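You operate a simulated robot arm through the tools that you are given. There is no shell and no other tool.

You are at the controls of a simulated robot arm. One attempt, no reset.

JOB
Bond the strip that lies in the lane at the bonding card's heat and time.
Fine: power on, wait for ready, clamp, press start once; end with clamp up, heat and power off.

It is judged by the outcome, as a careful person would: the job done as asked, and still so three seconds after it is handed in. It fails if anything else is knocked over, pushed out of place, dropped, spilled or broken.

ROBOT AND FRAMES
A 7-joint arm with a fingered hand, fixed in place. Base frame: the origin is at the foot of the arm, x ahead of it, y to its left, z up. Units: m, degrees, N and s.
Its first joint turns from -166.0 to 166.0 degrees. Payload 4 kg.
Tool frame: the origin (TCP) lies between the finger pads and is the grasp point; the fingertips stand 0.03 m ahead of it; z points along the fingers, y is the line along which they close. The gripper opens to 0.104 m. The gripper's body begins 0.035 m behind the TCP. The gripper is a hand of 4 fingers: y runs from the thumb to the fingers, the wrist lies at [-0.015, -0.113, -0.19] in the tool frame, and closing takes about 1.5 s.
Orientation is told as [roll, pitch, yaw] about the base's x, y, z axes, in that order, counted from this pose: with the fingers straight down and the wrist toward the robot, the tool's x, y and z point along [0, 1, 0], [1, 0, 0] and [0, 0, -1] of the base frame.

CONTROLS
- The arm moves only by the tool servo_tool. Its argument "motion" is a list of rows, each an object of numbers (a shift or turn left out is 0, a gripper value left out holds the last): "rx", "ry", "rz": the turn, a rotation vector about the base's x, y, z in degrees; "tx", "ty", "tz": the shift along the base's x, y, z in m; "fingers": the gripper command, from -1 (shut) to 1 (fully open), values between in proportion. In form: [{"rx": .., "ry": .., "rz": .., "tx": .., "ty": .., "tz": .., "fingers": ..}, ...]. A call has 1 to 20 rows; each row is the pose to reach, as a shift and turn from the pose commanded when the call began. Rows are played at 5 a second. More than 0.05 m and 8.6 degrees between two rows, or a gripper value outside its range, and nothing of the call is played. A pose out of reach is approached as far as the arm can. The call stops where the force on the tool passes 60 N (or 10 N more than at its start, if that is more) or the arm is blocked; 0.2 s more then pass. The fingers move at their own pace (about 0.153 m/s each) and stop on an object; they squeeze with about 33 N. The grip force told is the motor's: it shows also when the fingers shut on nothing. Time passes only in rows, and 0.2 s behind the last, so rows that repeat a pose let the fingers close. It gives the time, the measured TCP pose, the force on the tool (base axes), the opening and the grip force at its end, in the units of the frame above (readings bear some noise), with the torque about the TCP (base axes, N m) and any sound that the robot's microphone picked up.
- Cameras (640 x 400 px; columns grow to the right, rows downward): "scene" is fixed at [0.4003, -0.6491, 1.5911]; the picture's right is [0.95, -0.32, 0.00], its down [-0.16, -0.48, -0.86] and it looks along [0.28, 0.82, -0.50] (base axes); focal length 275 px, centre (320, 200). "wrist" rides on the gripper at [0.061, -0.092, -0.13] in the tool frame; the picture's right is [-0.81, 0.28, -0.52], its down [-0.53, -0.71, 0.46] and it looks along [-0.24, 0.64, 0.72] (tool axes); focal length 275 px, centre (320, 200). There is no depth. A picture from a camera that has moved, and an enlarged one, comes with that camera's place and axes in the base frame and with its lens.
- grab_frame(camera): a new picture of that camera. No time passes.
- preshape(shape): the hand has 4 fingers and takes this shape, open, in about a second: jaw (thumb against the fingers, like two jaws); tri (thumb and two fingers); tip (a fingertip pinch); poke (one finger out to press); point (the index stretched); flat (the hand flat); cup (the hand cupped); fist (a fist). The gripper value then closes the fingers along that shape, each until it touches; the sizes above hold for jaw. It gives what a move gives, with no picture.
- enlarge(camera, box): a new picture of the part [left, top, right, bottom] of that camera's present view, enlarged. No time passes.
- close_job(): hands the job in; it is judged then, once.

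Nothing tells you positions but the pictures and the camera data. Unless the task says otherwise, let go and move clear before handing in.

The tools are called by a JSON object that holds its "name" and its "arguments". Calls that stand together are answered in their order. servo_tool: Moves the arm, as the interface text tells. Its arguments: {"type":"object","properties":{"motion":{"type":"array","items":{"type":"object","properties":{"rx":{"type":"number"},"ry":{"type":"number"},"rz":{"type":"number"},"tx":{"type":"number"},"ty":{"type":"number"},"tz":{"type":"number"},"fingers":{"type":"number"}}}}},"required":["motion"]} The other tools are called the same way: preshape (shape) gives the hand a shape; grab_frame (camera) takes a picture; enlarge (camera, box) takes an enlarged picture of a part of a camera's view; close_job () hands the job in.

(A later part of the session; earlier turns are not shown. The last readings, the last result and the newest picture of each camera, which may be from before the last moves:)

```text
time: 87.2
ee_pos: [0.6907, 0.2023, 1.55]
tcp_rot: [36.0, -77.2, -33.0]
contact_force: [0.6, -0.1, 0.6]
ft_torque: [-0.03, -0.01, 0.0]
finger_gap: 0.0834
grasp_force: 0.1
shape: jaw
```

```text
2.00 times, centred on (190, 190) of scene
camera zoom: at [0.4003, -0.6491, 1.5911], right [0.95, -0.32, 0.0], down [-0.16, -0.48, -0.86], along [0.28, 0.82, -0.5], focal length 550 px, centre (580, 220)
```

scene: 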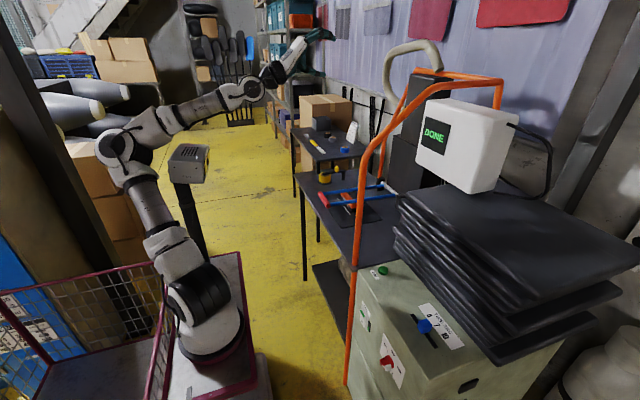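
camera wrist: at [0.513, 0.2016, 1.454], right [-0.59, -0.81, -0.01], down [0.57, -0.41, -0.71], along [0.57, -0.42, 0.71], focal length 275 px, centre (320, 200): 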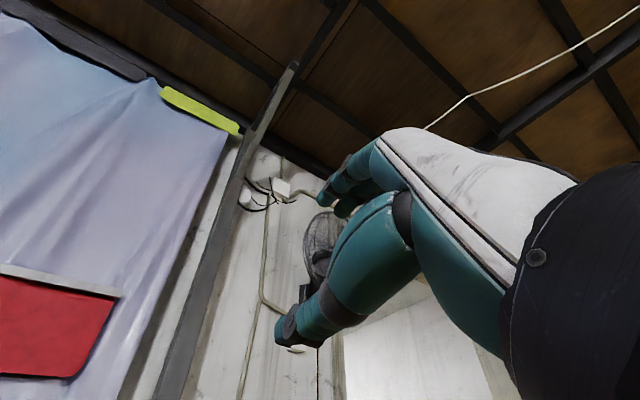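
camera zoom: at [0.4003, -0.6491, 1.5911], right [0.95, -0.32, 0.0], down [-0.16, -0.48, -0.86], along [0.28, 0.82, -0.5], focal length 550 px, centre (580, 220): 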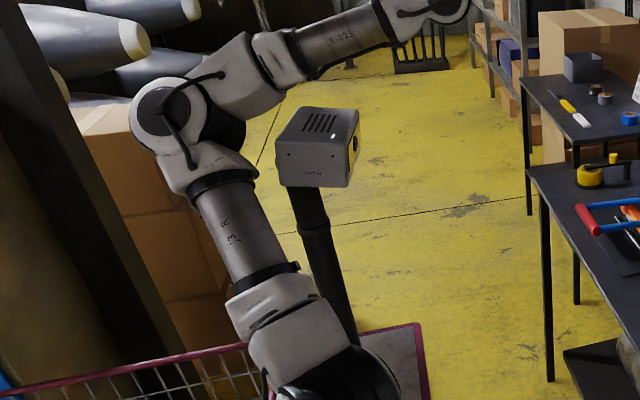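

The mast box has sprung back to exactly its original place and the arm is clear of it. The posture that worked before came via the front-panel path, so I'll go that way: cross to the right first, moving away from the mast.

{"name": "servo_tool", "arguments": {"motion": [{"rx": -1.7, "ry": 6.9, "rz": -0.1, "ty": -0.03, "tz": -0.02}, {"rx": -3.4, "ry": 13.8, "rz": -0.25, "ty": -0.06, "tz": -0.045}, {"rx": -5.1, "ry": 20.7, "rz": -0.4, "ty": -0.095, "tz": -0.075}, {"rx": -6.8, "ry": 27.6, "rz": -0.5, "tx": 0.005, "ty": -0.13, "tz": -0.105}, {"rx": -8.4, "ry": 34.5, "rz": -0.6, "tx": 0.01, "ty": -0.165, "tz": -0.135}, {"rx": -8.4, "ry": 34.5, "rz": -0.6, "tx": 0.01, "ty": -0.2, "tz": -0.165}, {"rx": -8.4, "ry": 34.5, "rz": -0.6, "tx": 0.01, "ty": -0.245, "tz": -0.165}, {"rx": -8.4, "ry": 34.5, "rz": -0.6, "tx": 0.01, "ty": -0.29, "tz": -0.165}, {"rx": -8.4, "ry": 34.5, "rz": -0.6, "tx": 0.01, "ty": -0.305, "tz": -0.165}]}}

{"name": "grab_frame", "arguments": {"camera": "scene"}}

```text
time: 89.2
ee_pos: [0.7014, -0.0999, 1.3842]
tcp_rot: [-0.7, -44.9, 0.2]
contact_force: [-0.5, -0.1, 0.5]
ft_torque: [-0.02, -0.02, -0.01]
finger_gap: 0.0837
grasp_force: 0.0
shape: jaw
```

```text
taken
```

scene: 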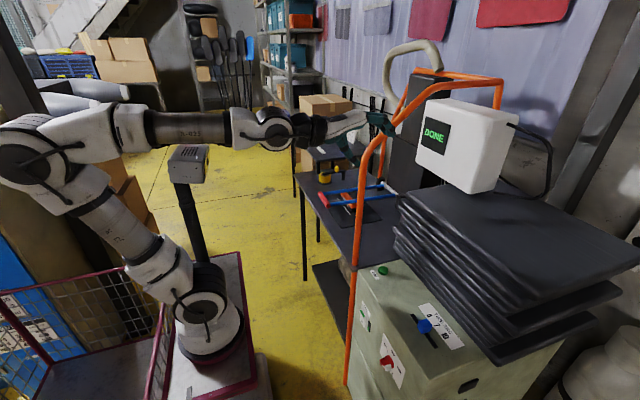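

The mast is in its original place and the arm is well clear. Since the display says DONE, I'll now take the front-panel path (where heat and power must be switched off anyway), then come back to lift the clamp with the elbow-forward posture.

{"name": "preshape", "arguments": {"shape": "poke"}}

{"name": "servo_tool", "arguments": {"motion": [{"ry": 2, "tx": 0.025, "tz": -0.015}, {"ry": 4, "tx": 0.05, "tz": -0.035}, {"ry": 6, "tx": 0.075, "tz": -0.06}, {"ry": 8, "tx": 0.098, "tz": -0.09}, {"ry": 10, "tx": 0.1, "ty": -0.02, "tz": -0.13}, {"ry": 12, "tx": 0.1, "ty": -0.04, "tz": -0.17}, {"ry": 15, "tx": 0.1, "ty": -0.065, "tz": -0.21}, {"ry": 15, "tx": 0.095, "ty": -0.09, "tz": -0.25}, {"ry": 15, "tx": 0.085, "ty": -0.12, "tz": -0.285}, {"ry": 15, "tx": 0.07, "ty": -0.155, "tz": -0.315}, {"ry": 15, "tx": 0.05, "ty": -0.19, "tz": -0.345}, {"ry": 15, "tx": 0.03, "ty": -0.23, "tz": -0.365}, {"ry": 15, "tx": 0.01, "ty": -0.27, "tz": -0.375}, {"ry": 15, "tx": 0.01, "ty": -0.285, "tz": -0.375}]}}

{"name": "grab_frame", "arguments": {"camera": "scene"}}

```text
time: 90.1
ee_pos: [0.7019, -0.1008, 1.3844]
tcp_rot: [-0.7, -45.0, 0.1]
contact_force: [0.0, 0.0, -0.6]
ft_torque: [-0.01, 0.0, -0.02]
finger_gap: 0.0
grasp_force: 0.1
shape: poke
```

```text
refused: row 11 steps farther than a row can; nothing moved
```

```text
taken
```

scene: 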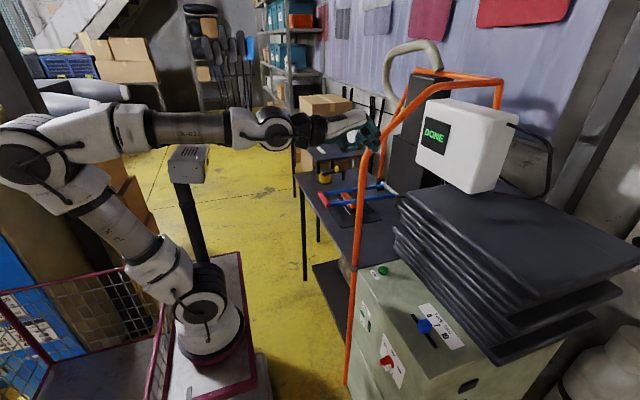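

One step was slightly too large; repeating with finer steps.

{"name": "servo_tool", "arguments": {"motion": [{"ry": 2, "tx": 0.025, "tz": -0.015}, {"ry": 4, "tx": 0.05, "tz": -0.035}, {"ry": 6, "tx": 0.075, "tz": -0.06}, {"ry": 8, "tx": 0.098, "tz": -0.09}, {"ry": 10, "tx": 0.1, "ty": -0.02, "tz": -0.13}, {"ry": 12, "tx": 0.1, "ty": -0.04, "tz": -0.17}, {"ry": 15, "tx": 0.1, "ty": -0.06, "tz": -0.21}, {"ry": 15, "tx": 0.095, "ty": -0.085, "tz": -0.245}, {"ry": 15, "tx": 0.085, "ty": -0.11, "tz": -0.275}, {"ry": 15, "tx": 0.075, "ty": -0.138, "tz": -0.305}, {"ry": 15, "tx": 0.06, "ty": -0.168, "tz": -0.33}, {"ry": 15, "tx": 0.045, "ty": -0.2, "tz": -0.35}, {"ry": 15, "tx": 0.03, "ty": -0.235, "tz": -0.365}, {"ry": 15, "tx": 0.01, "ty": -0.27, "tz": -0.375}, {"ry": 15, "tx": 0.01, "ty": -0.285, "tz": -0.375}]}}

{"name": "grab_frame", "arguments": {"camera": "scene"}}

```text
time: 93.3
ee_pos: [0.7129, -0.3858, 1.0086]
tcp_rot: [-0.6, -30.0, 0.1]
contact_force: [-0.5, -0.1, -0.2]
ft_torque: [-0.01, 0.02, -0.02]
finger_gap: 0.0
grasp_force: 0.0
shape: poke
```

```text
taken
```

scene: 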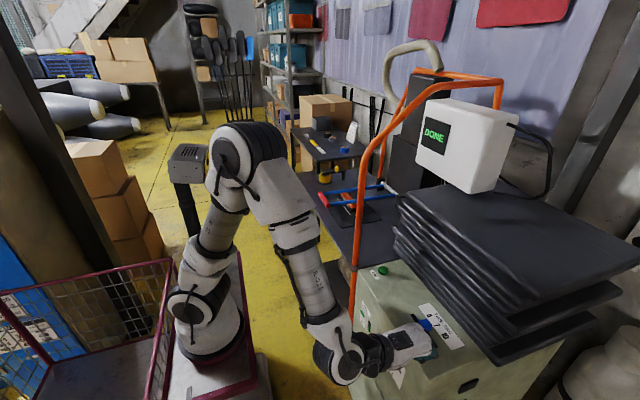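

Same posture as the first time. Pitching forward and descending to the panel as before.

{"name": "servo_tool", "arguments": {"motion": [{"ry": -7.5}, {"ry": -15}, {"ry": -22.5}, {"ry": -30}, {"ry": -37.5}, {"ry": -45}, {"ry": -52.5}, {"ry": -60}, {"ry": -60}]}}

{"name": "grab_frame", "arguments": {"camera": "scene"}}

```text
time: 95.3
ee_pos: [0.7107, -0.3871, 1.0104]
tcp_rot: [-116.7, -90.0, 116.0]
contact_force: [-0.8, -0.2, 0.5]
ft_torque: [-0.01, 0.01, 0.0]
finger_gap: 0.0001
grasp_force: 0.0
shape: poke
```

```text
taken
```

scene: 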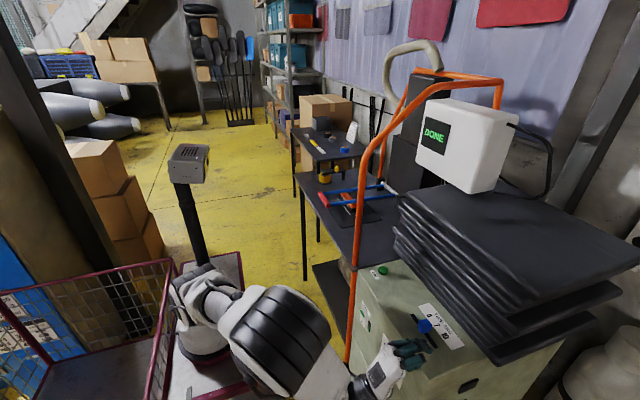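

Posture matches the earlier one. Descending and moving to the HEAT knob, this time to the upper-left of its tail for the turn back to OFF.

{"name": "servo_tool", "arguments": {"motion": [{"tx": -0.015, "tz": -0.03}, {"tx": -0.026, "tz": -0.07}, {"tx": -0.026, "tz": -0.11}, {"tx": -0.026, "tz": -0.15}, {"tx": -0.026, "tz": -0.19}, {"tx": -0.026, "tz": -0.23}, {"tx": -0.026, "tz": -0.267}, {"tx": -0.026, "ty": 0.045, "tz": -0.267}, {"tx": -0.026, "ty": 0.09, "tz": -0.267}, {"tx": -0.026, "ty": 0.13, "tz": -0.267}, {"tx": -0.026, "ty": 0.142, "tz": -0.267}, {"tx": -0.026, "ty": 0.142, "tz": -0.267}]}}

{"name": "enlarge", "arguments": {"camera": "wrist", "box": [190, 220, 340, 340]}}

{"name": "enlarge", "arguments": {"camera": "scene", "box": [355, 320, 425, 400]}}

```text
time: 97.9
ee_pos: [0.6856, -0.2446, 0.7418]
tcp_rot: [-56.0, -89.9, 55.3]
contact_force: [0.9, -0.9, 0.8]
ft_torque: [-0.01, 0.0, -0.02]
finger_gap: 0.0
grasp_force: 0.0
shape: poke
```

```text
3.33 times, centred on (265, 280) of wrist
camera zoom: at [0.5555, -0.1809, 0.6509], right [-0.53, -0.8, 0.28], down [0.45, -0.54, -0.71], along [0.72, -0.25, 0.64], focal length 918 px, centre (503, -67)
```

zoom: 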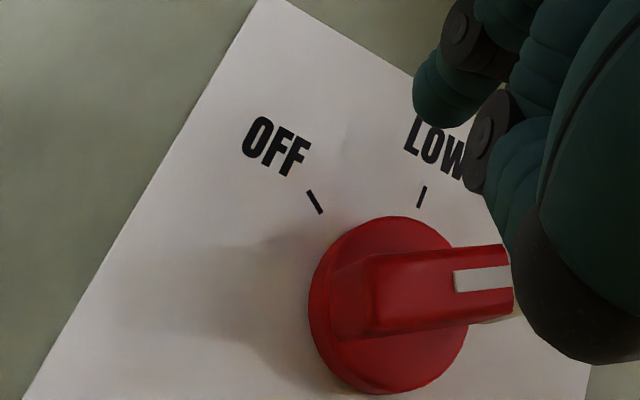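

```text
5.00 times, centred on (390, 360) of scene
camera zoom: at [0.4003, -0.6491, 1.5911], right [0.95, -0.32, 0.0], down [-0.16, -0.48, -0.86], along [0.28, 0.82, -0.5], focal length 1374 px, centre (-30, -600)
```

zoom: 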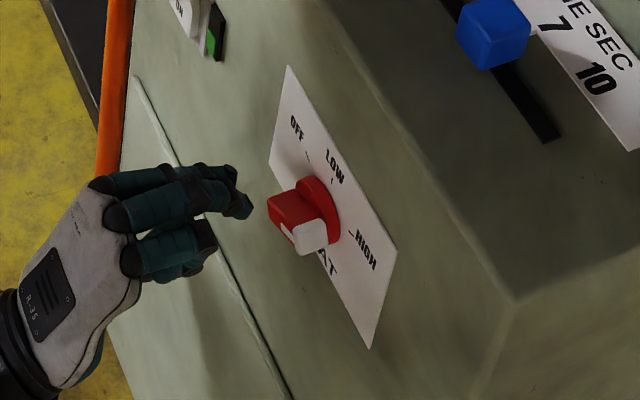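

Knob at HIGH as set. Pushing its tail down from the upper left to turn it counter-clockwise.

{"name": "servo_tool", "arguments": {"motion": [{"tx": 0.012}, {"tx": 0.024}, {"tx": 0.033}, {"tx": 0.033, "ty": 0.001, "tz": -0.007}, {"tx": 0.033, "ty": 0.001, "tz": -0.014}, {"tx": 0.033, "ty": 0.0024, "tz": -0.0195}, {"tx": 0.033, "ty": 0.0024, "tz": -0.0251}, {"tx": 0.033, "ty": 0.001, "tz": -0.0305}, {"tx": 0.033, "ty": -0.0018, "tz": -0.0353}, {"tx": 0.033, "ty": -0.0018, "tz": -0.0353}]}}

{"name": "enlarge", "arguments": {"camera": "wrist", "box": [210, 160, 360, 290]}}

{"name": "enlarge", "arguments": {"camera": "scene", "box": [355, 320, 425, 400]}}

```text
time: 100.1
ee_pos: [0.7176, -0.2419, 0.7095]
tcp_rot: [-71.6, -89.9, 71.3]
contact_force: [-15.3, 45.1, 8.1]
ft_torque: [-0.61, -0.4, 0.99]
finger_gap: 0.0
grasp_force: 0.0
shape: poke
```

```text
3.08 times, centred on (285, 225) of wrist
camera zoom: at [0.5861, -0.181, 0.6173], right [-0.52, -0.81, 0.28], down [0.45, -0.53, -0.71], along [0.72, -0.24, 0.64], focal length 847 px, centre (428, 123)
```

zoom: 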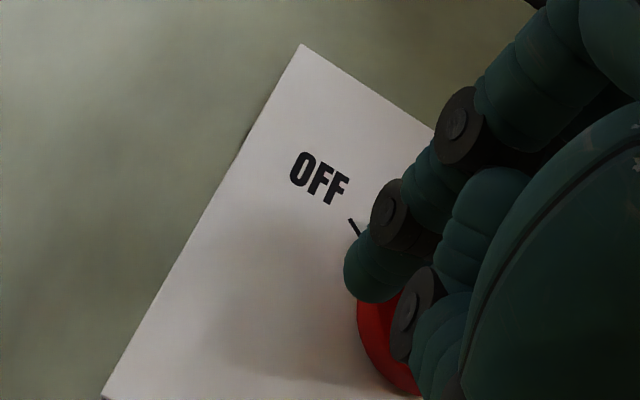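

```text
5.00 times, centred on (390, 360) of scene
camera zoom: at [0.4003, -0.6491, 1.5911], right [0.95, -0.32, 0.0], down [-0.16, -0.48, -0.86], along [0.28, 0.82, -0.5], focal length 1374 px, centre (-30, -600)
```

zoom: 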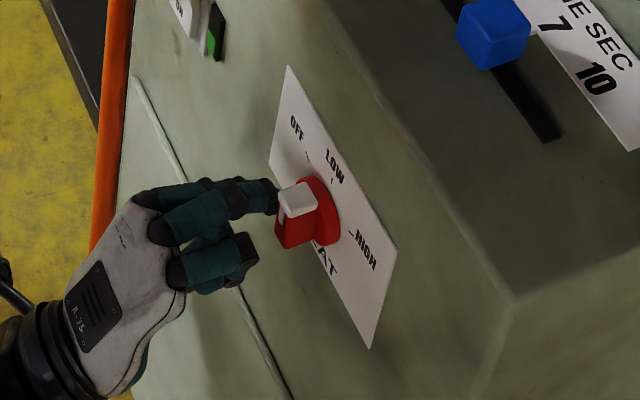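

The pointer is around the LOW position now but the finger is jammed against it (45 N). Backing off sideways and retracting.

{"name": "servo_tool", "arguments": {"motion": [{"ty": 0.008}, {"tx": -0.01, "ty": 0.01}, {"tx": -0.033, "ty": 0.01}, {"tx": -0.033, "ty": 0.01, "tz": 0.02}]}}

{"name": "enlarge", "arguments": {"camera": "wrist", "box": [210, 180, 360, 310]}}

{"name": "enlarge", "arguments": {"camera": "scene", "box": [375, 335, 415, 375]}}

{"name": "enlarge", "arguments": {"camera": "scene", "box": [410, 105, 470, 160]}}

```text
time: 101.1
ee_pos: [0.685, -0.2374, 0.7297]
tcp_rot: [-64.1, -89.9, 63.3]
contact_force: [-0.3, 0.4, 0.4]
ft_torque: [-0.02, -0.01, -0.04]
finger_gap: 0.0001
grasp_force: 0.0
shape: poke
```

```text
3.08 times, centred on (285, 245) of wrist
camera zoom: at [0.5555, -0.1744, 0.6364], right [-0.53, -0.8, 0.28], down [0.45, -0.54, -0.71], along [0.72, -0.25, 0.64], focal length 847 px, centre (428, 62)
```

zoom: 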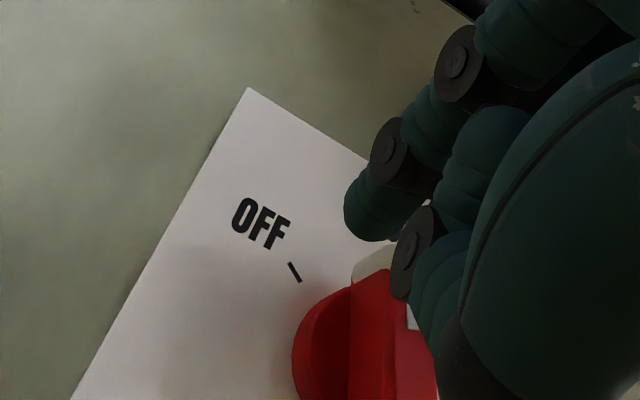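

```text
10.00 times, centred on (395, 355) of scene
camera zoom: at [0.4003, -0.6491, 1.5911], right [0.95, -0.32, 0.0], down [-0.16, -0.48, -0.86], along [0.28, 0.82, -0.5], focal length 2748 px, centre (-430, -1350)
```

zoom: 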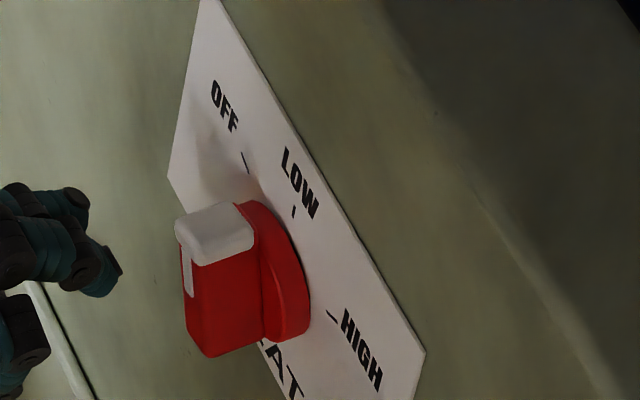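

```text
7.27 times, centred on (440, 132) of scene
camera zoom: at [0.4003, -0.6491, 1.5911], right [0.95, -0.32, 0.0], down [-0.16, -0.48, -0.86], along [0.28, 0.82, -0.5], focal length 1999 px, centre (-553, 691)
```

zoom: 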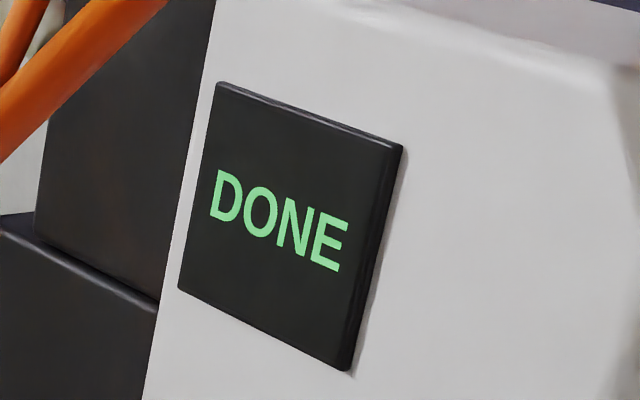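

The pointer is now at about -24°, past LOW toward OFF. Now pushing its head from the top right over to OFF (-60°).

{"name": "servo_tool", "arguments": {"motion": [{"tz": 0.03}, {"ty": -0.025, "tz": 0.03}, {"ty": -0.0466, "tz": 0.0237}, {"tx": 0.015, "ty": -0.0466, "tz": 0.0237}, {"tx": 0.031, "ty": -0.0466, "tz": 0.0237}, {"tx": 0.031, "ty": -0.0451, "tz": 0.0085}, {"tx": 0.031, "ty": -0.0397, "tz": 0.0085}, {"tx": 0.031, "ty": -0.0357, "tz": 0.0107}, {"tx": 0.031, "ty": -0.0311, "tz": 0.0122}, {"tx": 0.031, "ty": -0.026, "tz": 0.0126}, {"tx": 0.031, "ty": -0.025, "tz": 0.0124}]}}

{"name": "enlarge", "arguments": {"camera": "scene", "box": [355, 320, 425, 400]}}

{"name": "enlarge", "arguments": {"camera": "wrist", "box": [210, 180, 360, 310]}}

```text
time: 103.5
ee_pos: [0.7161, -0.2602, 0.7392]
tcp_rot: [-72.4, -89.9, 71.7]
contact_force: [-0.5, -0.9, 1.2]
ft_torque: [0.03, 0.01, -0.05]
finger_gap: 0.0001
grasp_force: 0.1
shape: poke
```

```text
5.00 times, centred on (390, 360) of scene
camera zoom: at [0.4003, -0.6491, 1.5911], right [0.95, -0.32, 0.0], down [-0.16, -0.48, -0.86], along [0.28, 0.82, -0.5], focal length 1374 px, centre (-30, -600)
```

zoom: 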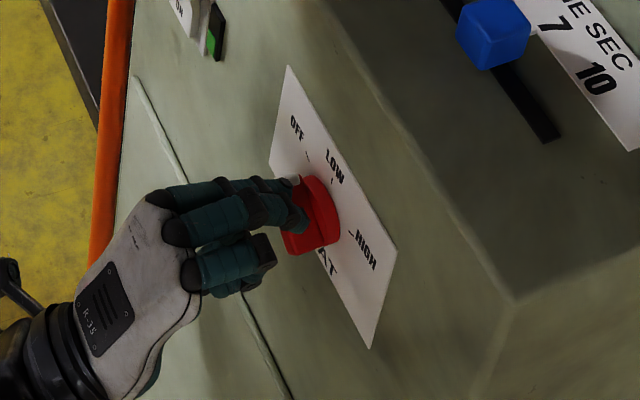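

```text
3.08 times, centred on (285, 245) of wrist
camera zoom: at [0.5852, -0.1979, 0.648], right [-0.53, -0.8, 0.28], down [0.45, -0.54, -0.71], along [0.72, -0.25, 0.64], focal length 847 px, centre (428, 62)
```

zoom: 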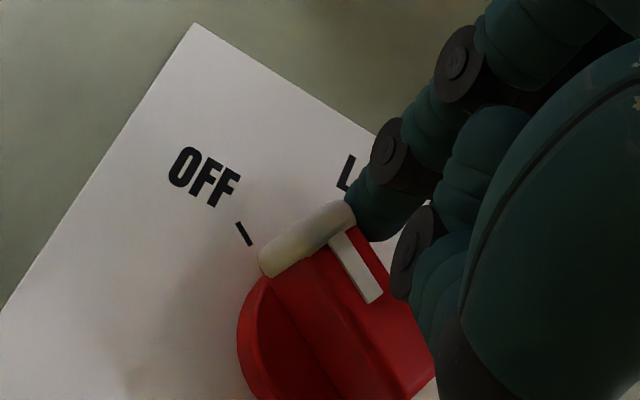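

Pointer at about -54°. A few millimetres more to seat it at OFF.

{"name": "servo_tool", "arguments": {"motion": [{"ty": 0.0015}, {"ty": 0.003, "tz": -0.0003}, {"ty": 0.0045, "tz": -0.0006}, {"ty": 0.0045, "tz": -0.0006}]}}

{"name": "enlarge", "arguments": {"camera": "wrist", "box": [210, 180, 360, 310]}}

{"name": "enlarge", "arguments": {"camera": "scene", "box": [410, 105, 470, 160]}}

```text
time: 104.5
ee_pos: [0.7168, -0.2579, 0.7407]
tcp_rot: [-101.9, -89.8, 101.3]
contact_force: [-2.6, -8.6, 6.3]
ft_torque: [0.02, -0.12, -0.15]
finger_gap: 0.0
grasp_force: 0.1
shape: poke
```

```text
3.08 times, centred on (285, 245) of wrist
camera zoom: at [0.5864, -0.1951, 0.6474], right [-0.53, -0.8, 0.28], down [0.45, -0.54, -0.71], along [0.72, -0.25, 0.65], focal length 847 px, centre (428, 62)
```

zoom: 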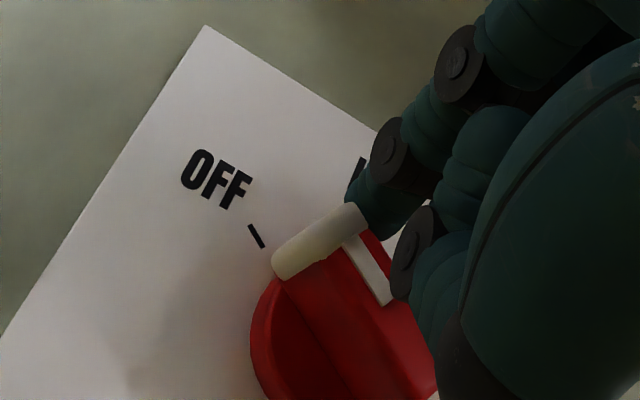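

```text
7.27 times, centred on (440, 132) of scene
camera zoom: at [0.4003, -0.6491, 1.5911], right [0.95, -0.32, 0.0], down [-0.16, -0.48, -0.86], along [0.28, 0.82, -0.5], focal length 1999 px, centre (-553, 691)
```

zoom: 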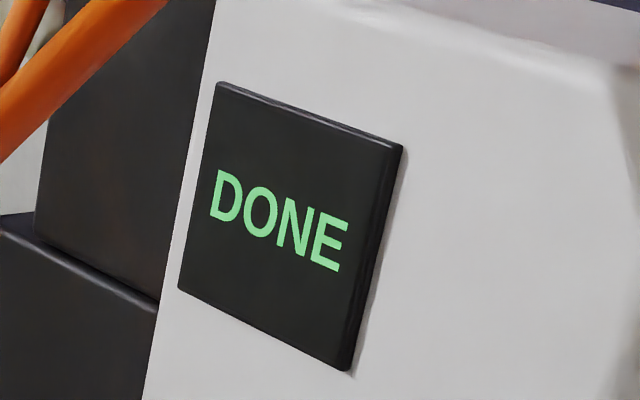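

Resistance has risen (end stop). Retracting to verify the pointer.

{"name": "servo_tool", "arguments": {"motion": [{"tx": -0.012, "ty": -0.002, "tz": 0.002}, {"tx": -0.032, "ty": -0.003, "tz": 0.003}, {"tx": -0.032, "ty": -0.02, "tz": 0.01}, {"tx": -0.032, "ty": -0.02, "tz": 0.01}]}}

{"name": "enlarge", "arguments": {"camera": "wrist", "box": [180, 220, 330, 350]}}

{"name": "enlarge", "arguments": {"camera": "scene", "box": [375, 335, 415, 375]}}

```text
time: 105.5
ee_pos: [0.6843, -0.2785, 0.7488]
tcp_rot: [-57.7, -89.9, 57.1]
contact_force: [0.4, 0.5, 0.6]
ft_torque: [0.02, -0.02, 0.0]
finger_gap: 0.0
grasp_force: 0.1
shape: poke
```

```text
3.08 times, centred on (255, 285) of wrist
camera zoom: at [0.5535, -0.2146, 0.6562], right [-0.53, -0.8, 0.28], down [0.45, -0.54, -0.71], along [0.72, -0.25, 0.64], focal length 847 px, centre (520, -62)
```

zoom: 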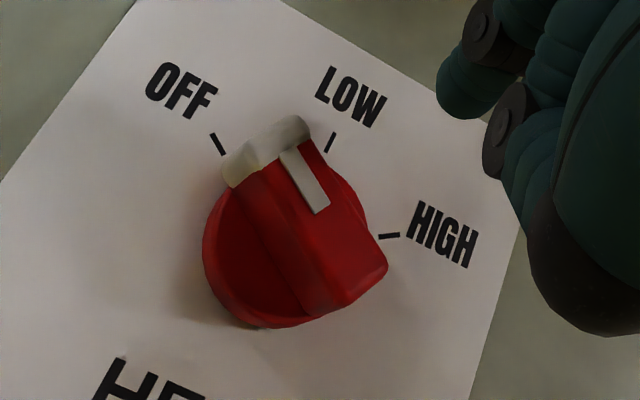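

```text
10.00 times, centred on (395, 355) of scene
camera zoom: at [0.4003, -0.6491, 1.5911], right [0.95, -0.32, 0.0], down [-0.16, -0.48, -0.86], along [0.28, 0.82, -0.5], focal length 2748 px, centre (-430, -1350)
```

zoom: 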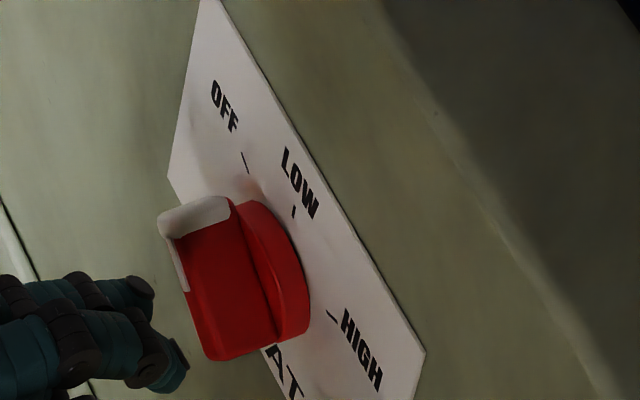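

The pointer is back exactly as it was at OFF. Now moving to the POWER rocker, in front of its OFF (upper) half.

{"name": "servo_tool", "arguments": {"motion": [{"tx": -0.002, "ty": 0.04, "tz": -0.006}, {"tx": -0.002, "ty": 0.08, "tz": -0.012}, {"tx": -0.002, "ty": 0.12, "tz": -0.018}, {"tx": -0.002, "ty": 0.16, "tz": -0.024}, {"tx": -0.002, "ty": 0.1975, "tz": -0.027}, {"tx": -0.002, "ty": 0.1975, "tz": -0.027}]}}

{"name": "grab_frame", "arguments": {"camera": "wrist"}}

{"name": "enlarge", "arguments": {"camera": "scene", "box": [330, 285, 410, 355]}}

```text
time: 106.9
ee_pos: [0.683, -0.0791, 0.7228]
tcp_rot: [-65.7, -89.9, 65.0]
contact_force: [-0.4, -0.4, 0.0]
ft_torque: [-0.03, -0.02, 0.0]
finger_gap: 0.0
grasp_force: 0.1
shape: poke
```

```text
taken
camera wrist: at [0.5518, -0.0158, 0.6312], right [-0.53, -0.8, 0.28], down [0.45, -0.54, -0.71], along [0.72, -0.25, 0.64], focal length 275 px, centre (320, 200)
```

wrist: 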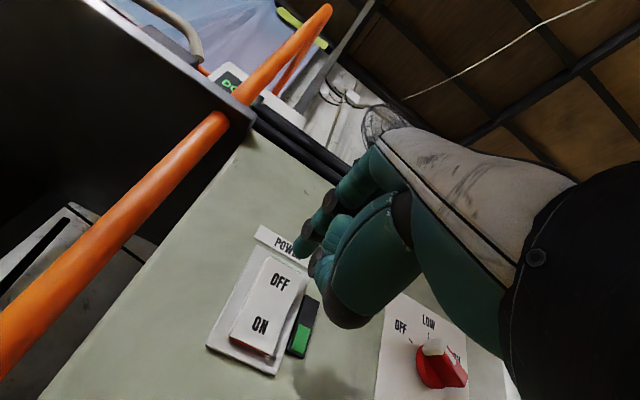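

```text
5.71 times, centred on (370, 320) of scene
camera zoom: at [0.4003, -0.6491, 1.5911], right [0.95, -0.32, 0.0], down [-0.16, -0.48, -0.86], along [0.28, 0.82, -0.5], focal length 1571 px, centre (34, -486)
```

zoom: 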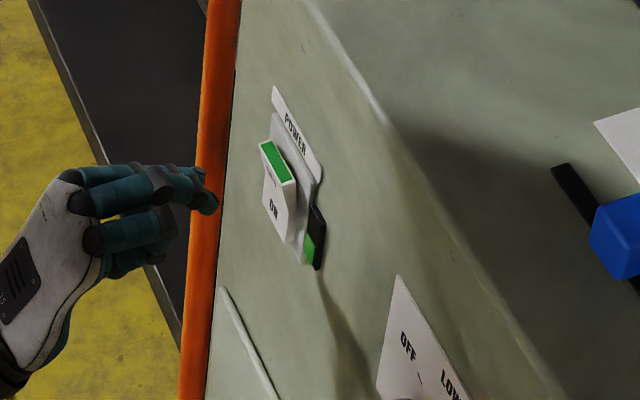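

Fingertip is level with the OFF half (label at z≈0.715, y≈-0.077). Pressing.

{"name": "servo_tool", "arguments": {"motion": [{"tx": 0.015}, {"tx": 0.028}, {"tx": 0.036}, {"tx": 0.042}, {"tx": 0.047}, {"tx": 0.052}, {"tx": 0.056}]}}

{"name": "enlarge", "arguments": {"camera": "scene", "box": [330, 285, 410, 355]}}

{"name": "enlarge", "arguments": {"camera": "scene", "box": [410, 105, 470, 160]}}

```text
time: 108.3
ee_pos: [0.7288, -0.0785, 0.7237]
tcp_rot: [119.2, -89.6, -119.6]
contact_force: [-48.8, -10.8, 6.6]
ft_torque: [-0.11, -0.11, -0.54]
finger_gap: 0.0
grasp_force: 0.0
shape: poke
stopped in row 7: the force on the tool passed its limit at 70 N (the readings are from after the stop); the commanded pose is now the measured one
```

```text
5.71 times, centred on (370, 320) of scene
camera zoom: at [0.4003, -0.6491, 1.5911], right [0.95, -0.32, 0.0], down [-0.16, -0.48, -0.86], along [0.28, 0.82, -0.5], focal length 1571 px, centre (34, -486)
```

zoom: 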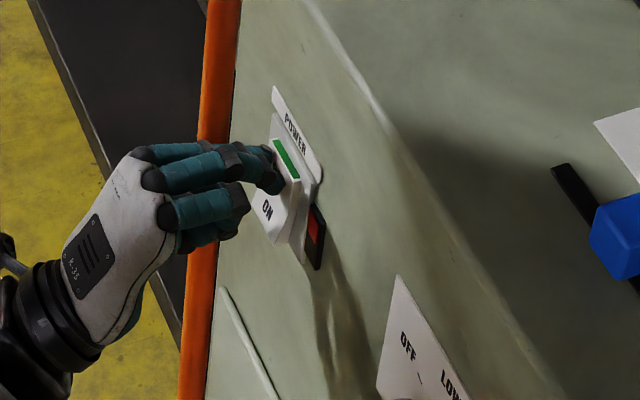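

```text
7.27 times, centred on (440, 132) of scene
camera zoom: at [0.4003, -0.6491, 1.5911], right [0.95, -0.32, 0.0], down [-0.16, -0.48, -0.86], along [0.28, 0.82, -0.5], focal length 1999 px, centre (-553, 691)
```

zoom: 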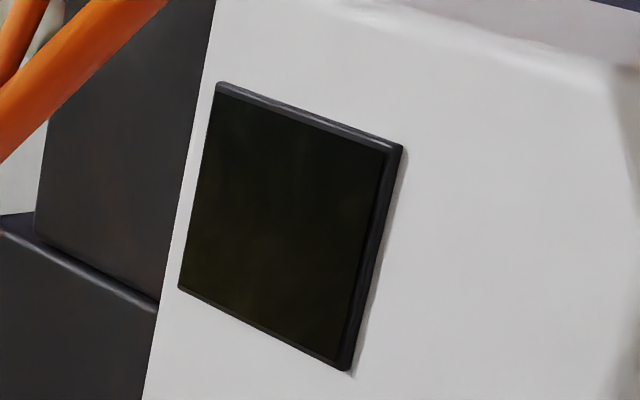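

Power is off: display dark and red flag showing. Backing off, going to the right end and rising by the same route as the first time.

{"name": "servo_tool", "arguments": {"motion": [{"tx": -0.02}, {"tx": -0.046}, {"tx": -0.048, "ty": -0.04}, {"tx": -0.048, "ty": -0.085}, {"tx": -0.048, "ty": -0.13}, {"tx": -0.048, "ty": -0.175}, {"tx": -0.048, "ty": -0.22}, {"tx": -0.048, "ty": -0.265}, {"tx": -0.048, "ty": -0.306}, {"tx": -0.048, "ty": -0.306, "tz": 0.045}, {"tx": -0.048, "ty": -0.306, "tz": 0.09}, {"tx": -0.048, "ty": -0.306, "tz": 0.135}, {"tx": -0.048, "ty": -0.306, "tz": 0.18}, {"tx": -0.048, "ty": -0.306, "tz": 0.225}, {"tx": -0.048, "ty": -0.306, "tz": 0.27}]}}

{"name": "servo_tool", "arguments": {"motion": [{"tz": 0.045}, {"tz": 0.09}, {"tz": 0.135}, {"tz": 0.18}, {"tz": 0.225}, {"tz": 0.27}, {"tz": 0.315}, {"tz": 0.36}, {"tz": 0.39}]}}

{"name": "grab_frame", "arguments": {"camera": "scene"}}

{"name": "enlarge", "arguments": {"camera": "scene", "box": [345, 290, 415, 390]}}

```text
time: 111.5
ee_pos: [0.6879, -0.3859, 0.993]
tcp_rot: [102.4, -89.7, -102.8]
contact_force: [1.1, -1.3, 0.1]
ft_torque: [0.01, -0.02, -0.02]
finger_gap: 0.0
grasp_force: 0.1
shape: poke
```

```text
time: 113.5
ee_pos: [0.6849, -0.3855, 1.3855]
tcp_rot: [109.4, -89.7, -109.8]
contact_force: [-0.3, 0.0, -0.1]
ft_torque: [0.01, -0.01, 0.02]
finger_gap: 0.0
grasp_force: 0.1
shape: poke
```

```text
taken
```

scene: 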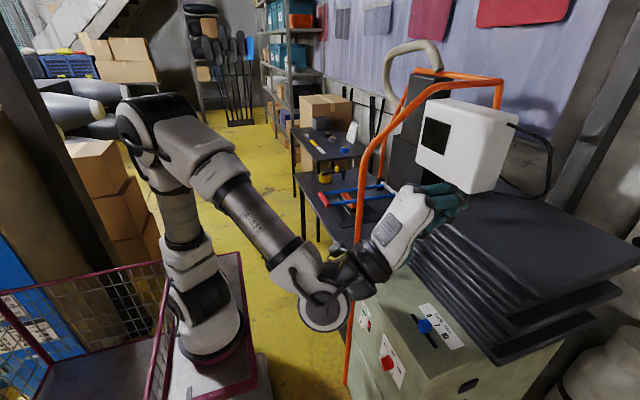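

```text
4.00 times, centred on (380, 340) of scene
camera zoom: at [0.4003, -0.6491, 1.5911], right [0.95, -0.32, 0.0], down [-0.16, -0.48, -0.86], along [0.28, 0.82, -0.5], focal length 1099 px, centre (80, -360)
```

zoom: 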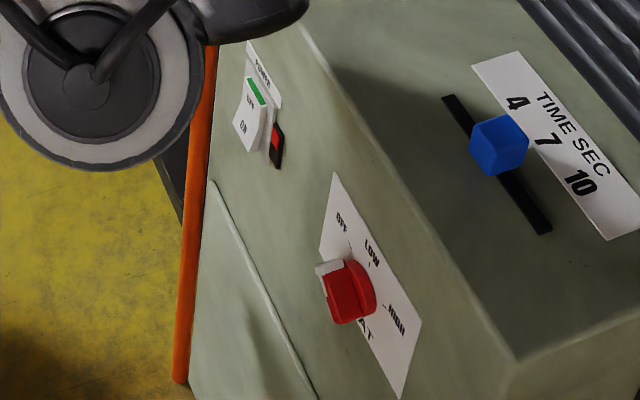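

Posture is the same as in the first successful approach; heat and power are off. Crossing to the clamp exactly as before.

{"name": "servo_tool", "arguments": {"motion": [{"ty": 0.045}, {"ty": 0.09}, {"ty": 0.135}, {"ty": 0.18}, {"ty": 0.225}, {"ty": 0.27}, {"ty": 0.315}, {"ty": 0.36}, {"ty": 0.405}, {"ty": 0.45}, {"ty": 0.495}, {"ty": 0.54}, {"ty": 0.585}, {"ty": 0.63}, {"ty": 0.675}, {"ty": 0.72}, {"ty": 0.765}, {"ty": 0.81}]}}

{"name": "grab_frame", "arguments": {"camera": "scene"}}

```text
time: 117.3
ee_pos: [0.6855, 0.4221, 1.3856]
tcp_rot: [120.9, -89.7, -121.4]
contact_force: [-0.2, -1.1, 0.8]
ft_torque: [0.0, 0.03, 0.01]
finger_gap: 0.0
grasp_force: 0.0
shape: poke
```

```text
taken
```

scene: 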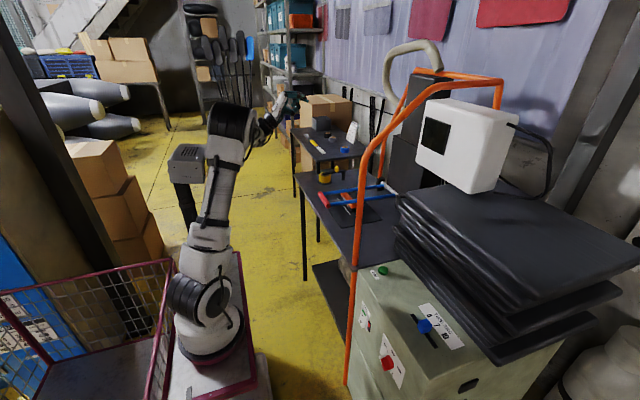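

Posture identical to the first approach and the mast is untouched. Opening to jaw and pitching to 45° at the same stand-off point as before.

{"name": "preshape", "arguments": {"shape": "jaw"}}

{"name": "servo_tool", "arguments": {"motion": [{"ry": 7.5, "tx": 0.015, "ty": 0.003, "tz": -0.02, "fingers": 0.6}, {"ry": 15, "tx": 0.03, "ty": 0.006, "tz": -0.04}, {"ry": 22.5, "tx": 0.045, "ty": 0.01, "tz": -0.065}, {"ry": 30, "tx": 0.06, "ty": 0.013, "tz": -0.09}, {"ry": 37.5, "tx": 0.08, "ty": 0.017, "tz": -0.12}, {"ry": 45, "tx": 0.1, "ty": 0.021, "tz": -0.15}, {"ry": 45, "tx": 0.1, "ty": 0.021, "tz": -0.15}]}}

{"name": "grab_frame", "arguments": {"camera": "scene"}}

```text
time: 118.2
ee_pos: [0.6857, 0.4235, 1.3851]
tcp_rot: [114.8, -89.8, -115.2]
contact_force: [0.1, 0.5, -0.2]
ft_torque: [-0.02, -0.02, -0.02]
finger_gap: 0.1038
grasp_force: 0.2
shape: jaw
```

```text
time: 119.8
ee_pos: [0.7851, 0.4471, 1.2337]
tcp_rot: [-0.2, -45.0, -0.4]
contact_force: [-0.3, 0.1, 0.5]
ft_torque: [0.0, 0.02, 0.0]
finger_gap: 0.0834
grasp_force: 0.0
shape: jaw
```

```text
taken
```

scene: 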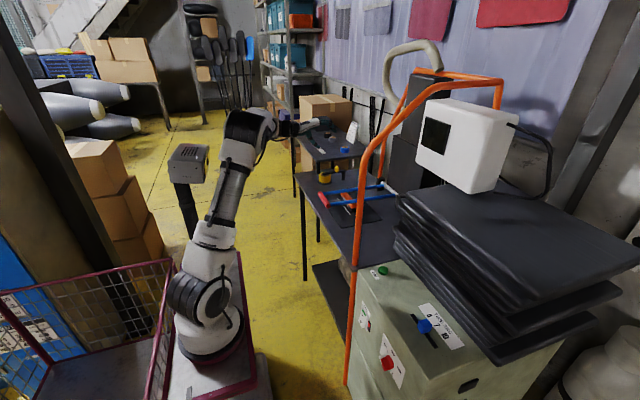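

Elbow is forward, clear of the mast. Moving down in front of the bar in stages.

{"name": "servo_tool", "arguments": {"motion": [{"tx": -0.012, "tz": -0.03}, {"tx": -0.025, "tz": -0.06}, {"tx": -0.035, "tz": -0.09}, {"tx": -0.044, "tz": -0.12}, {"tx": -0.05, "tz": -0.15}, {"tx": -0.052, "tz": -0.18}]}}

{"name": "grab_frame", "arguments": {"camera": "scene"}}

{"name": "grab_frame", "arguments": {"camera": "wrist"}}

```text
time: 121.2
ee_pos: [0.7321, 0.447, 1.0538]
tcp_rot: [-0.1, -45.1, -0.3]
contact_force: [-0.3, 0.0, 0.5]
ft_torque: [-0.02, -0.02, 0.04]
finger_gap: 0.0834
grasp_force: 0.0
shape: jaw
```

```text
taken
```

scene: 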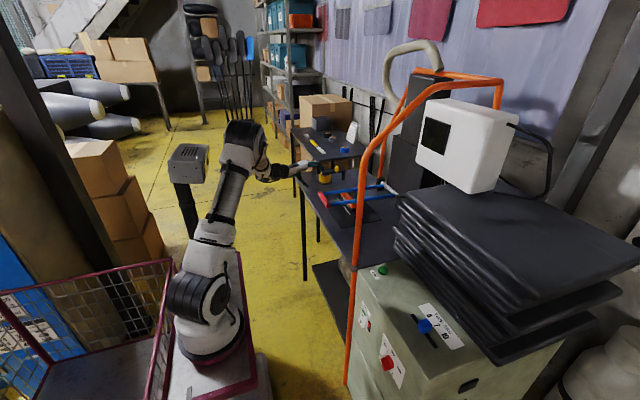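

```text
taken
camera wrist: at [0.5753, 0.5095, 1.0803], right [-0.18, -0.81, 0.56], down [-0.18, -0.53, -0.83], along [0.97, -0.25, -0.05], focal length 275 px, centre (320, 200)
```

wrist: 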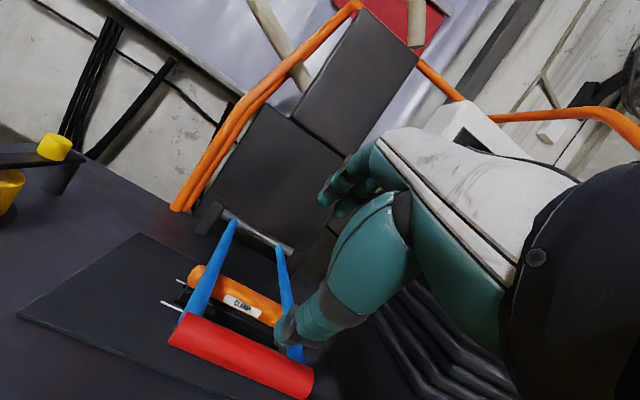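

Good posture and the bar's position is confirmed ((0.787, y 0.38–0.49, 0.9215)). Dropping onto the approach line and advancing around the bar.

{"name": "servo_tool", "arguments": {"motion": [{"tx": -0.003, "tz": -0.03}, {"tx": -0.005, "tz": -0.065}, {"tx": 0.005, "tz": -0.0755}, {"tx": 0.016, "tz": -0.0864}, {"tx": 0.016, "tz": -0.0864}]}}

{"name": "enlarge", "arguments": {"camera": "scene", "box": [290, 160, 380, 230]}}

{"name": "grab_frame", "arguments": {"camera": "wrist"}}

```text
time: 122.5
ee_pos: [0.7514, 0.4467, 0.9667]
tcp_rot: [-0.2, -45.1, -0.3]
contact_force: [0.7, -0.1, -1.1]
ft_torque: [0.0, 0.0, 0.0]
finger_gap: 0.0835
grasp_force: 0.1
shape: jaw
```

```text
5.71 times, centred on (335, 195) of scene
camera zoom: at [0.4003, -0.6491, 1.5911], right [0.95, -0.32, 0.0], down [-0.16, -0.48, -0.86], along [0.28, 0.82, -0.5], focal length 1571 px, centre (234, 229)
```

zoom: 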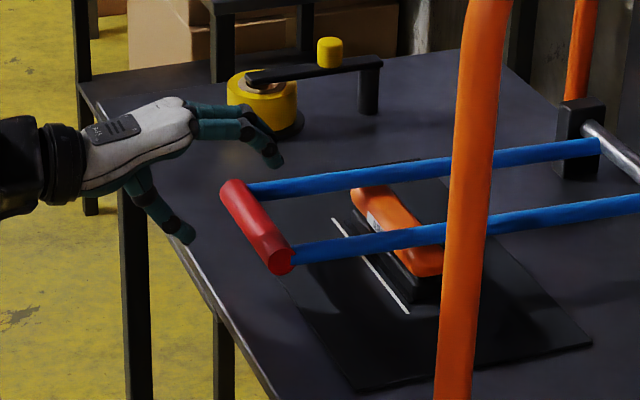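

```text
taken
camera wrist: at [0.5934, 0.5101, 0.993], right [-0.18, -0.81, 0.56], down [-0.18, -0.53, -0.83], along [0.97, -0.25, -0.05], focal length 275 px, centre (320, 200)
```

wrist: 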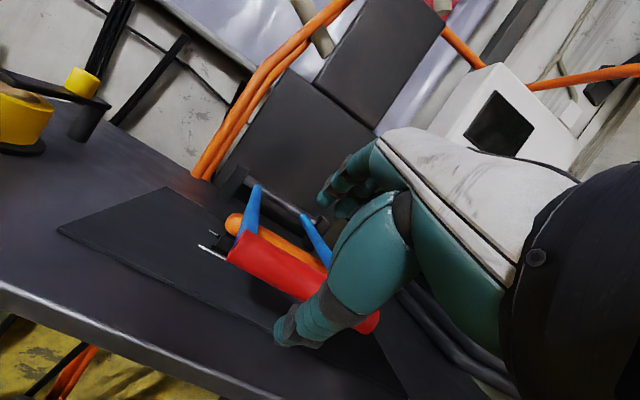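

Aligned. Advancing the last 3.5 cm and closing on the bar.

{"name": "servo_tool", "arguments": {"motion": [{"tx": 0.011, "tz": -0.012}, {"tx": 0.022, "tz": -0.024}, {"tx": 0.033, "tz": -0.034}, {"tx": 0.033, "tz": -0.034}]}}

{"name": "enlarge", "arguments": {"camera": "scene", "box": [290, 160, 380, 230]}}

{"name": "enlarge", "arguments": {"camera": "wrist", "box": [200, 150, 440, 320]}}

```text
time: 123.5
ee_pos: [0.7817, 0.4467, 0.9343]
tcp_rot: [-0.3, -45.1, -0.3]
contact_force: [0.2, 1.0, -0.3]
ft_torque: [0.03, -0.03, 0.03]
finger_gap: 0.0835
grasp_force: 0.1
shape: jaw
```

```text
5.71 times, centred on (335, 195) of scene
camera zoom: at [0.4003, -0.6491, 1.5911], right [0.95, -0.32, 0.0], down [-0.16, -0.48, -0.86], along [0.28, 0.82, -0.5], focal length 1571 px, centre (234, 229)
```

zoom: 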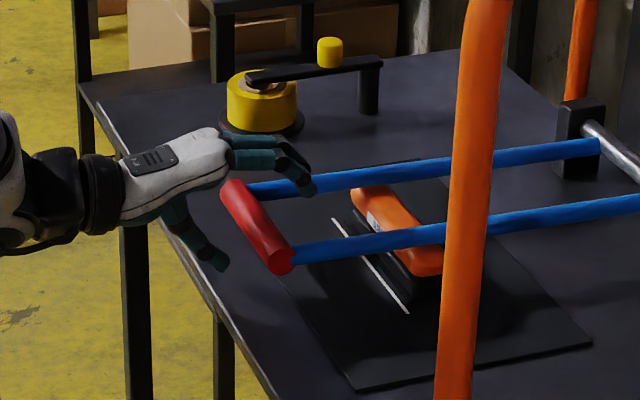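

```text
2.35 times, centred on (320, 235) of wrist
camera zoom: at [0.6235, 0.5097, 0.9606], right [-0.18, -0.81, 0.56], down [-0.18, -0.53, -0.83], along [0.97, -0.25, -0.05], focal length 648 px, centre (320, 118)
```

zoom: 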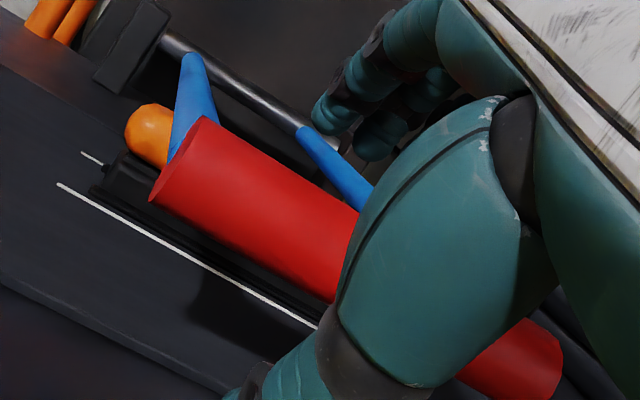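

Bar is within the hand. Closing.

{"name": "servo_tool", "arguments": {"motion": [{"tx": 0.003, "tz": -0.003, "fingers": -1}, {"tx": 0.003, "tz": -0.003, "fingers": -1}, {"tx": 0.003, "tz": -0.003, "fingers": -1}, {"tx": 0.003, "tz": -0.003, "fingers": -1}, {"tx": 0.003, "tz": -0.003, "fingers": -1}, {"tx": 0.003, "tz": -0.003, "fingers": -1}, {"tx": 0.003, "tz": -0.003, "fingers": -1}]}}

{"name": "enlarge", "arguments": {"camera": "wrist", "box": [200, 150, 440, 320]}}

```text
time: 125.0
ee_pos: [0.7843, 0.4471, 0.9299]
tcp_rot: [-0.3, -45.1, -0.4]
contact_force: [8.3, -0.4, -1.7]
ft_torque: [-0.03, -0.13, 0.14]
finger_gap: 0.0149
grasp_force: 32.9
shape: jaw
```

```text
2.35 times, centred on (320, 235) of wrist
camera zoom: at [0.6276, 0.5098, 0.9569], right [-0.18, -0.81, 0.56], down [-0.19, -0.53, -0.83], along [0.97, -0.25, -0.05], focal length 648 px, centre (320, 118)
```

zoom: 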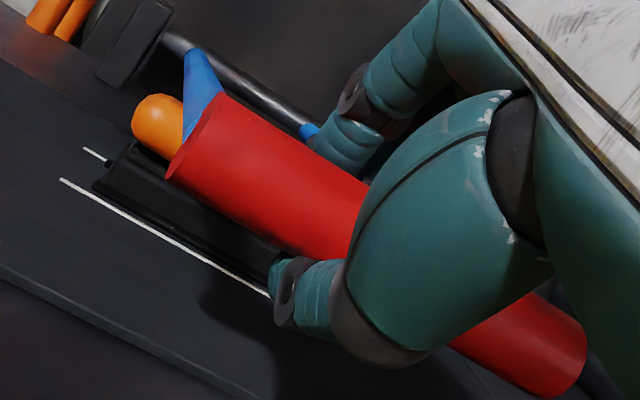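

Gripped. Raising the lever along its arc, first part.

{"name": "servo_tool", "arguments": {"motion": [{"tx": 0.0005, "tz": 0.01}, {"tx": 0.0014, "tz": 0.0209}, {"tx": 0.0032, "tz": 0.0365}, {"tx": 0.0055, "tz": 0.0524}, {"tx": 0.0088, "tz": 0.068}, {"tx": 0.0124, "tz": 0.0835}, {"tx": 0.017, "tz": 0.0987}, {"tx": 0.022, "tz": 0.1138}, {"tx": 0.022, "tz": 0.1138}]}}

{"name": "enlarge", "arguments": {"camera": "scene", "box": [290, 120, 430, 230]}}

{"name": "grab_frame", "arguments": {"camera": "wrist"}}

```text
time: 127.0
ee_pos: [0.8089, 0.4469, 1.0415]
tcp_rot: [-0.2, -45.0, -0.3]
contact_force: [6.2, -1.3, -4.2]
ft_torque: [-0.04, 0.08, 0.04]
finger_gap: 0.0152
grasp_force: 33.1
shape: jaw
```

```text
3.64 times, centred on (360, 175) of scene
camera zoom: at [0.4003, -0.6491, 1.5911], right [0.95, -0.32, 0.0], down [-0.16, -0.48, -0.86], along [0.28, 0.82, -0.5], focal length 1000 px, centre (174, 291)
```

zoom: 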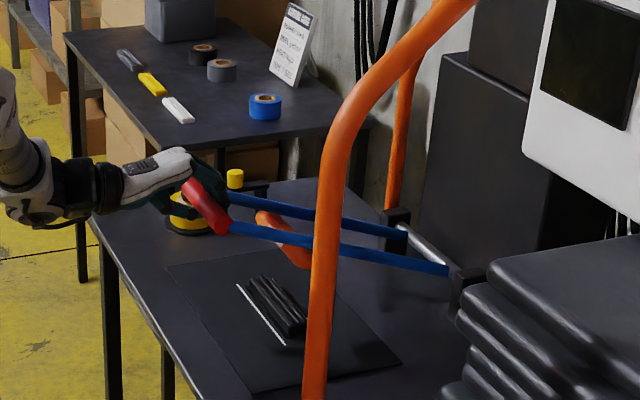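

```text
taken
camera wrist: at [0.651, 0.5099, 1.0678], right [-0.18, -0.81, 0.56], down [-0.19, -0.53, -0.82], along [0.97, -0.25, -0.06], focal length 275 px, centre (320, 200)
```

wrist: 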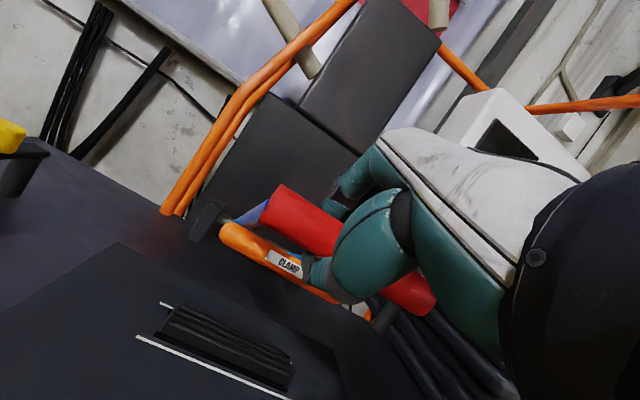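

The clamp is lifting cleanly and the strip stays in its lane. Raising to the top.

{"name": "servo_tool", "arguments": {"motion": [{"tx": 0.006, "tz": 0.0148}, {"tx": 0.0122, "tz": 0.0294}, {"tx": 0.0194, "tz": 0.0437}, {"tx": 0.0269, "tz": 0.0577}, {"tx": 0.0352, "tz": 0.0713}, {"tx": 0.044, "tz": 0.0845}, {"tx": 0.0534, "tz": 0.0972}, {"tx": 0.0633, "tz": 0.1097}, {"tx": 0.0633, "tz": 0.1097}]}}

{"name": "enlarge", "arguments": {"camera": "scene", "box": [290, 110, 430, 220]}}

{"name": "grab_frame", "arguments": {"camera": "wrist"}}

```text
time: 129.1
ee_pos: [0.8723, 0.4472, 1.1488]
tcp_rot: [-0.4, -44.7, -0.1]
contact_force: [7.7, -5.8, -38.1]
ft_torque: [0.03, 0.47, 0.0]
finger_gap: 0.0141
grasp_force: 32.4
shape: jaw
```

```text
3.64 times, centred on (360, 165) of scene
camera zoom: at [0.4003, -0.6491, 1.5911], right [0.95, -0.32, 0.0], down [-0.16, -0.48, -0.86], along [0.28, 0.82, -0.5], focal length 1000 px, centre (174, 327)
```

zoom: 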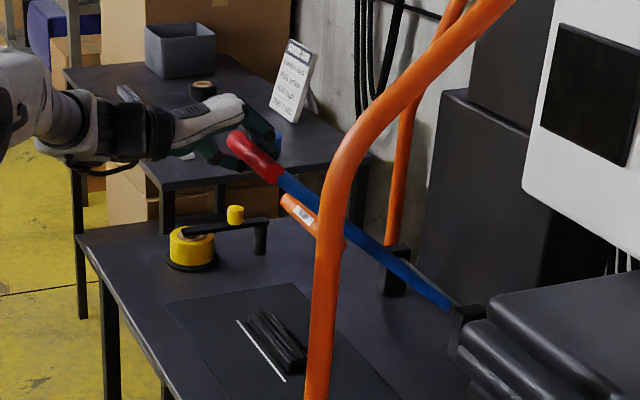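

```text
taken
camera wrist: at [0.7152, 0.5102, 1.1764], right [-0.17, -0.81, 0.57], down [-0.19, -0.54, -0.82], along [0.97, -0.25, -0.06], focal length 275 px, centre (320, 200)
```

wrist: 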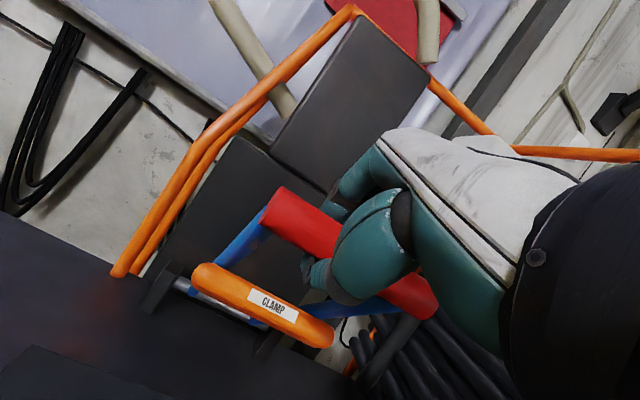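

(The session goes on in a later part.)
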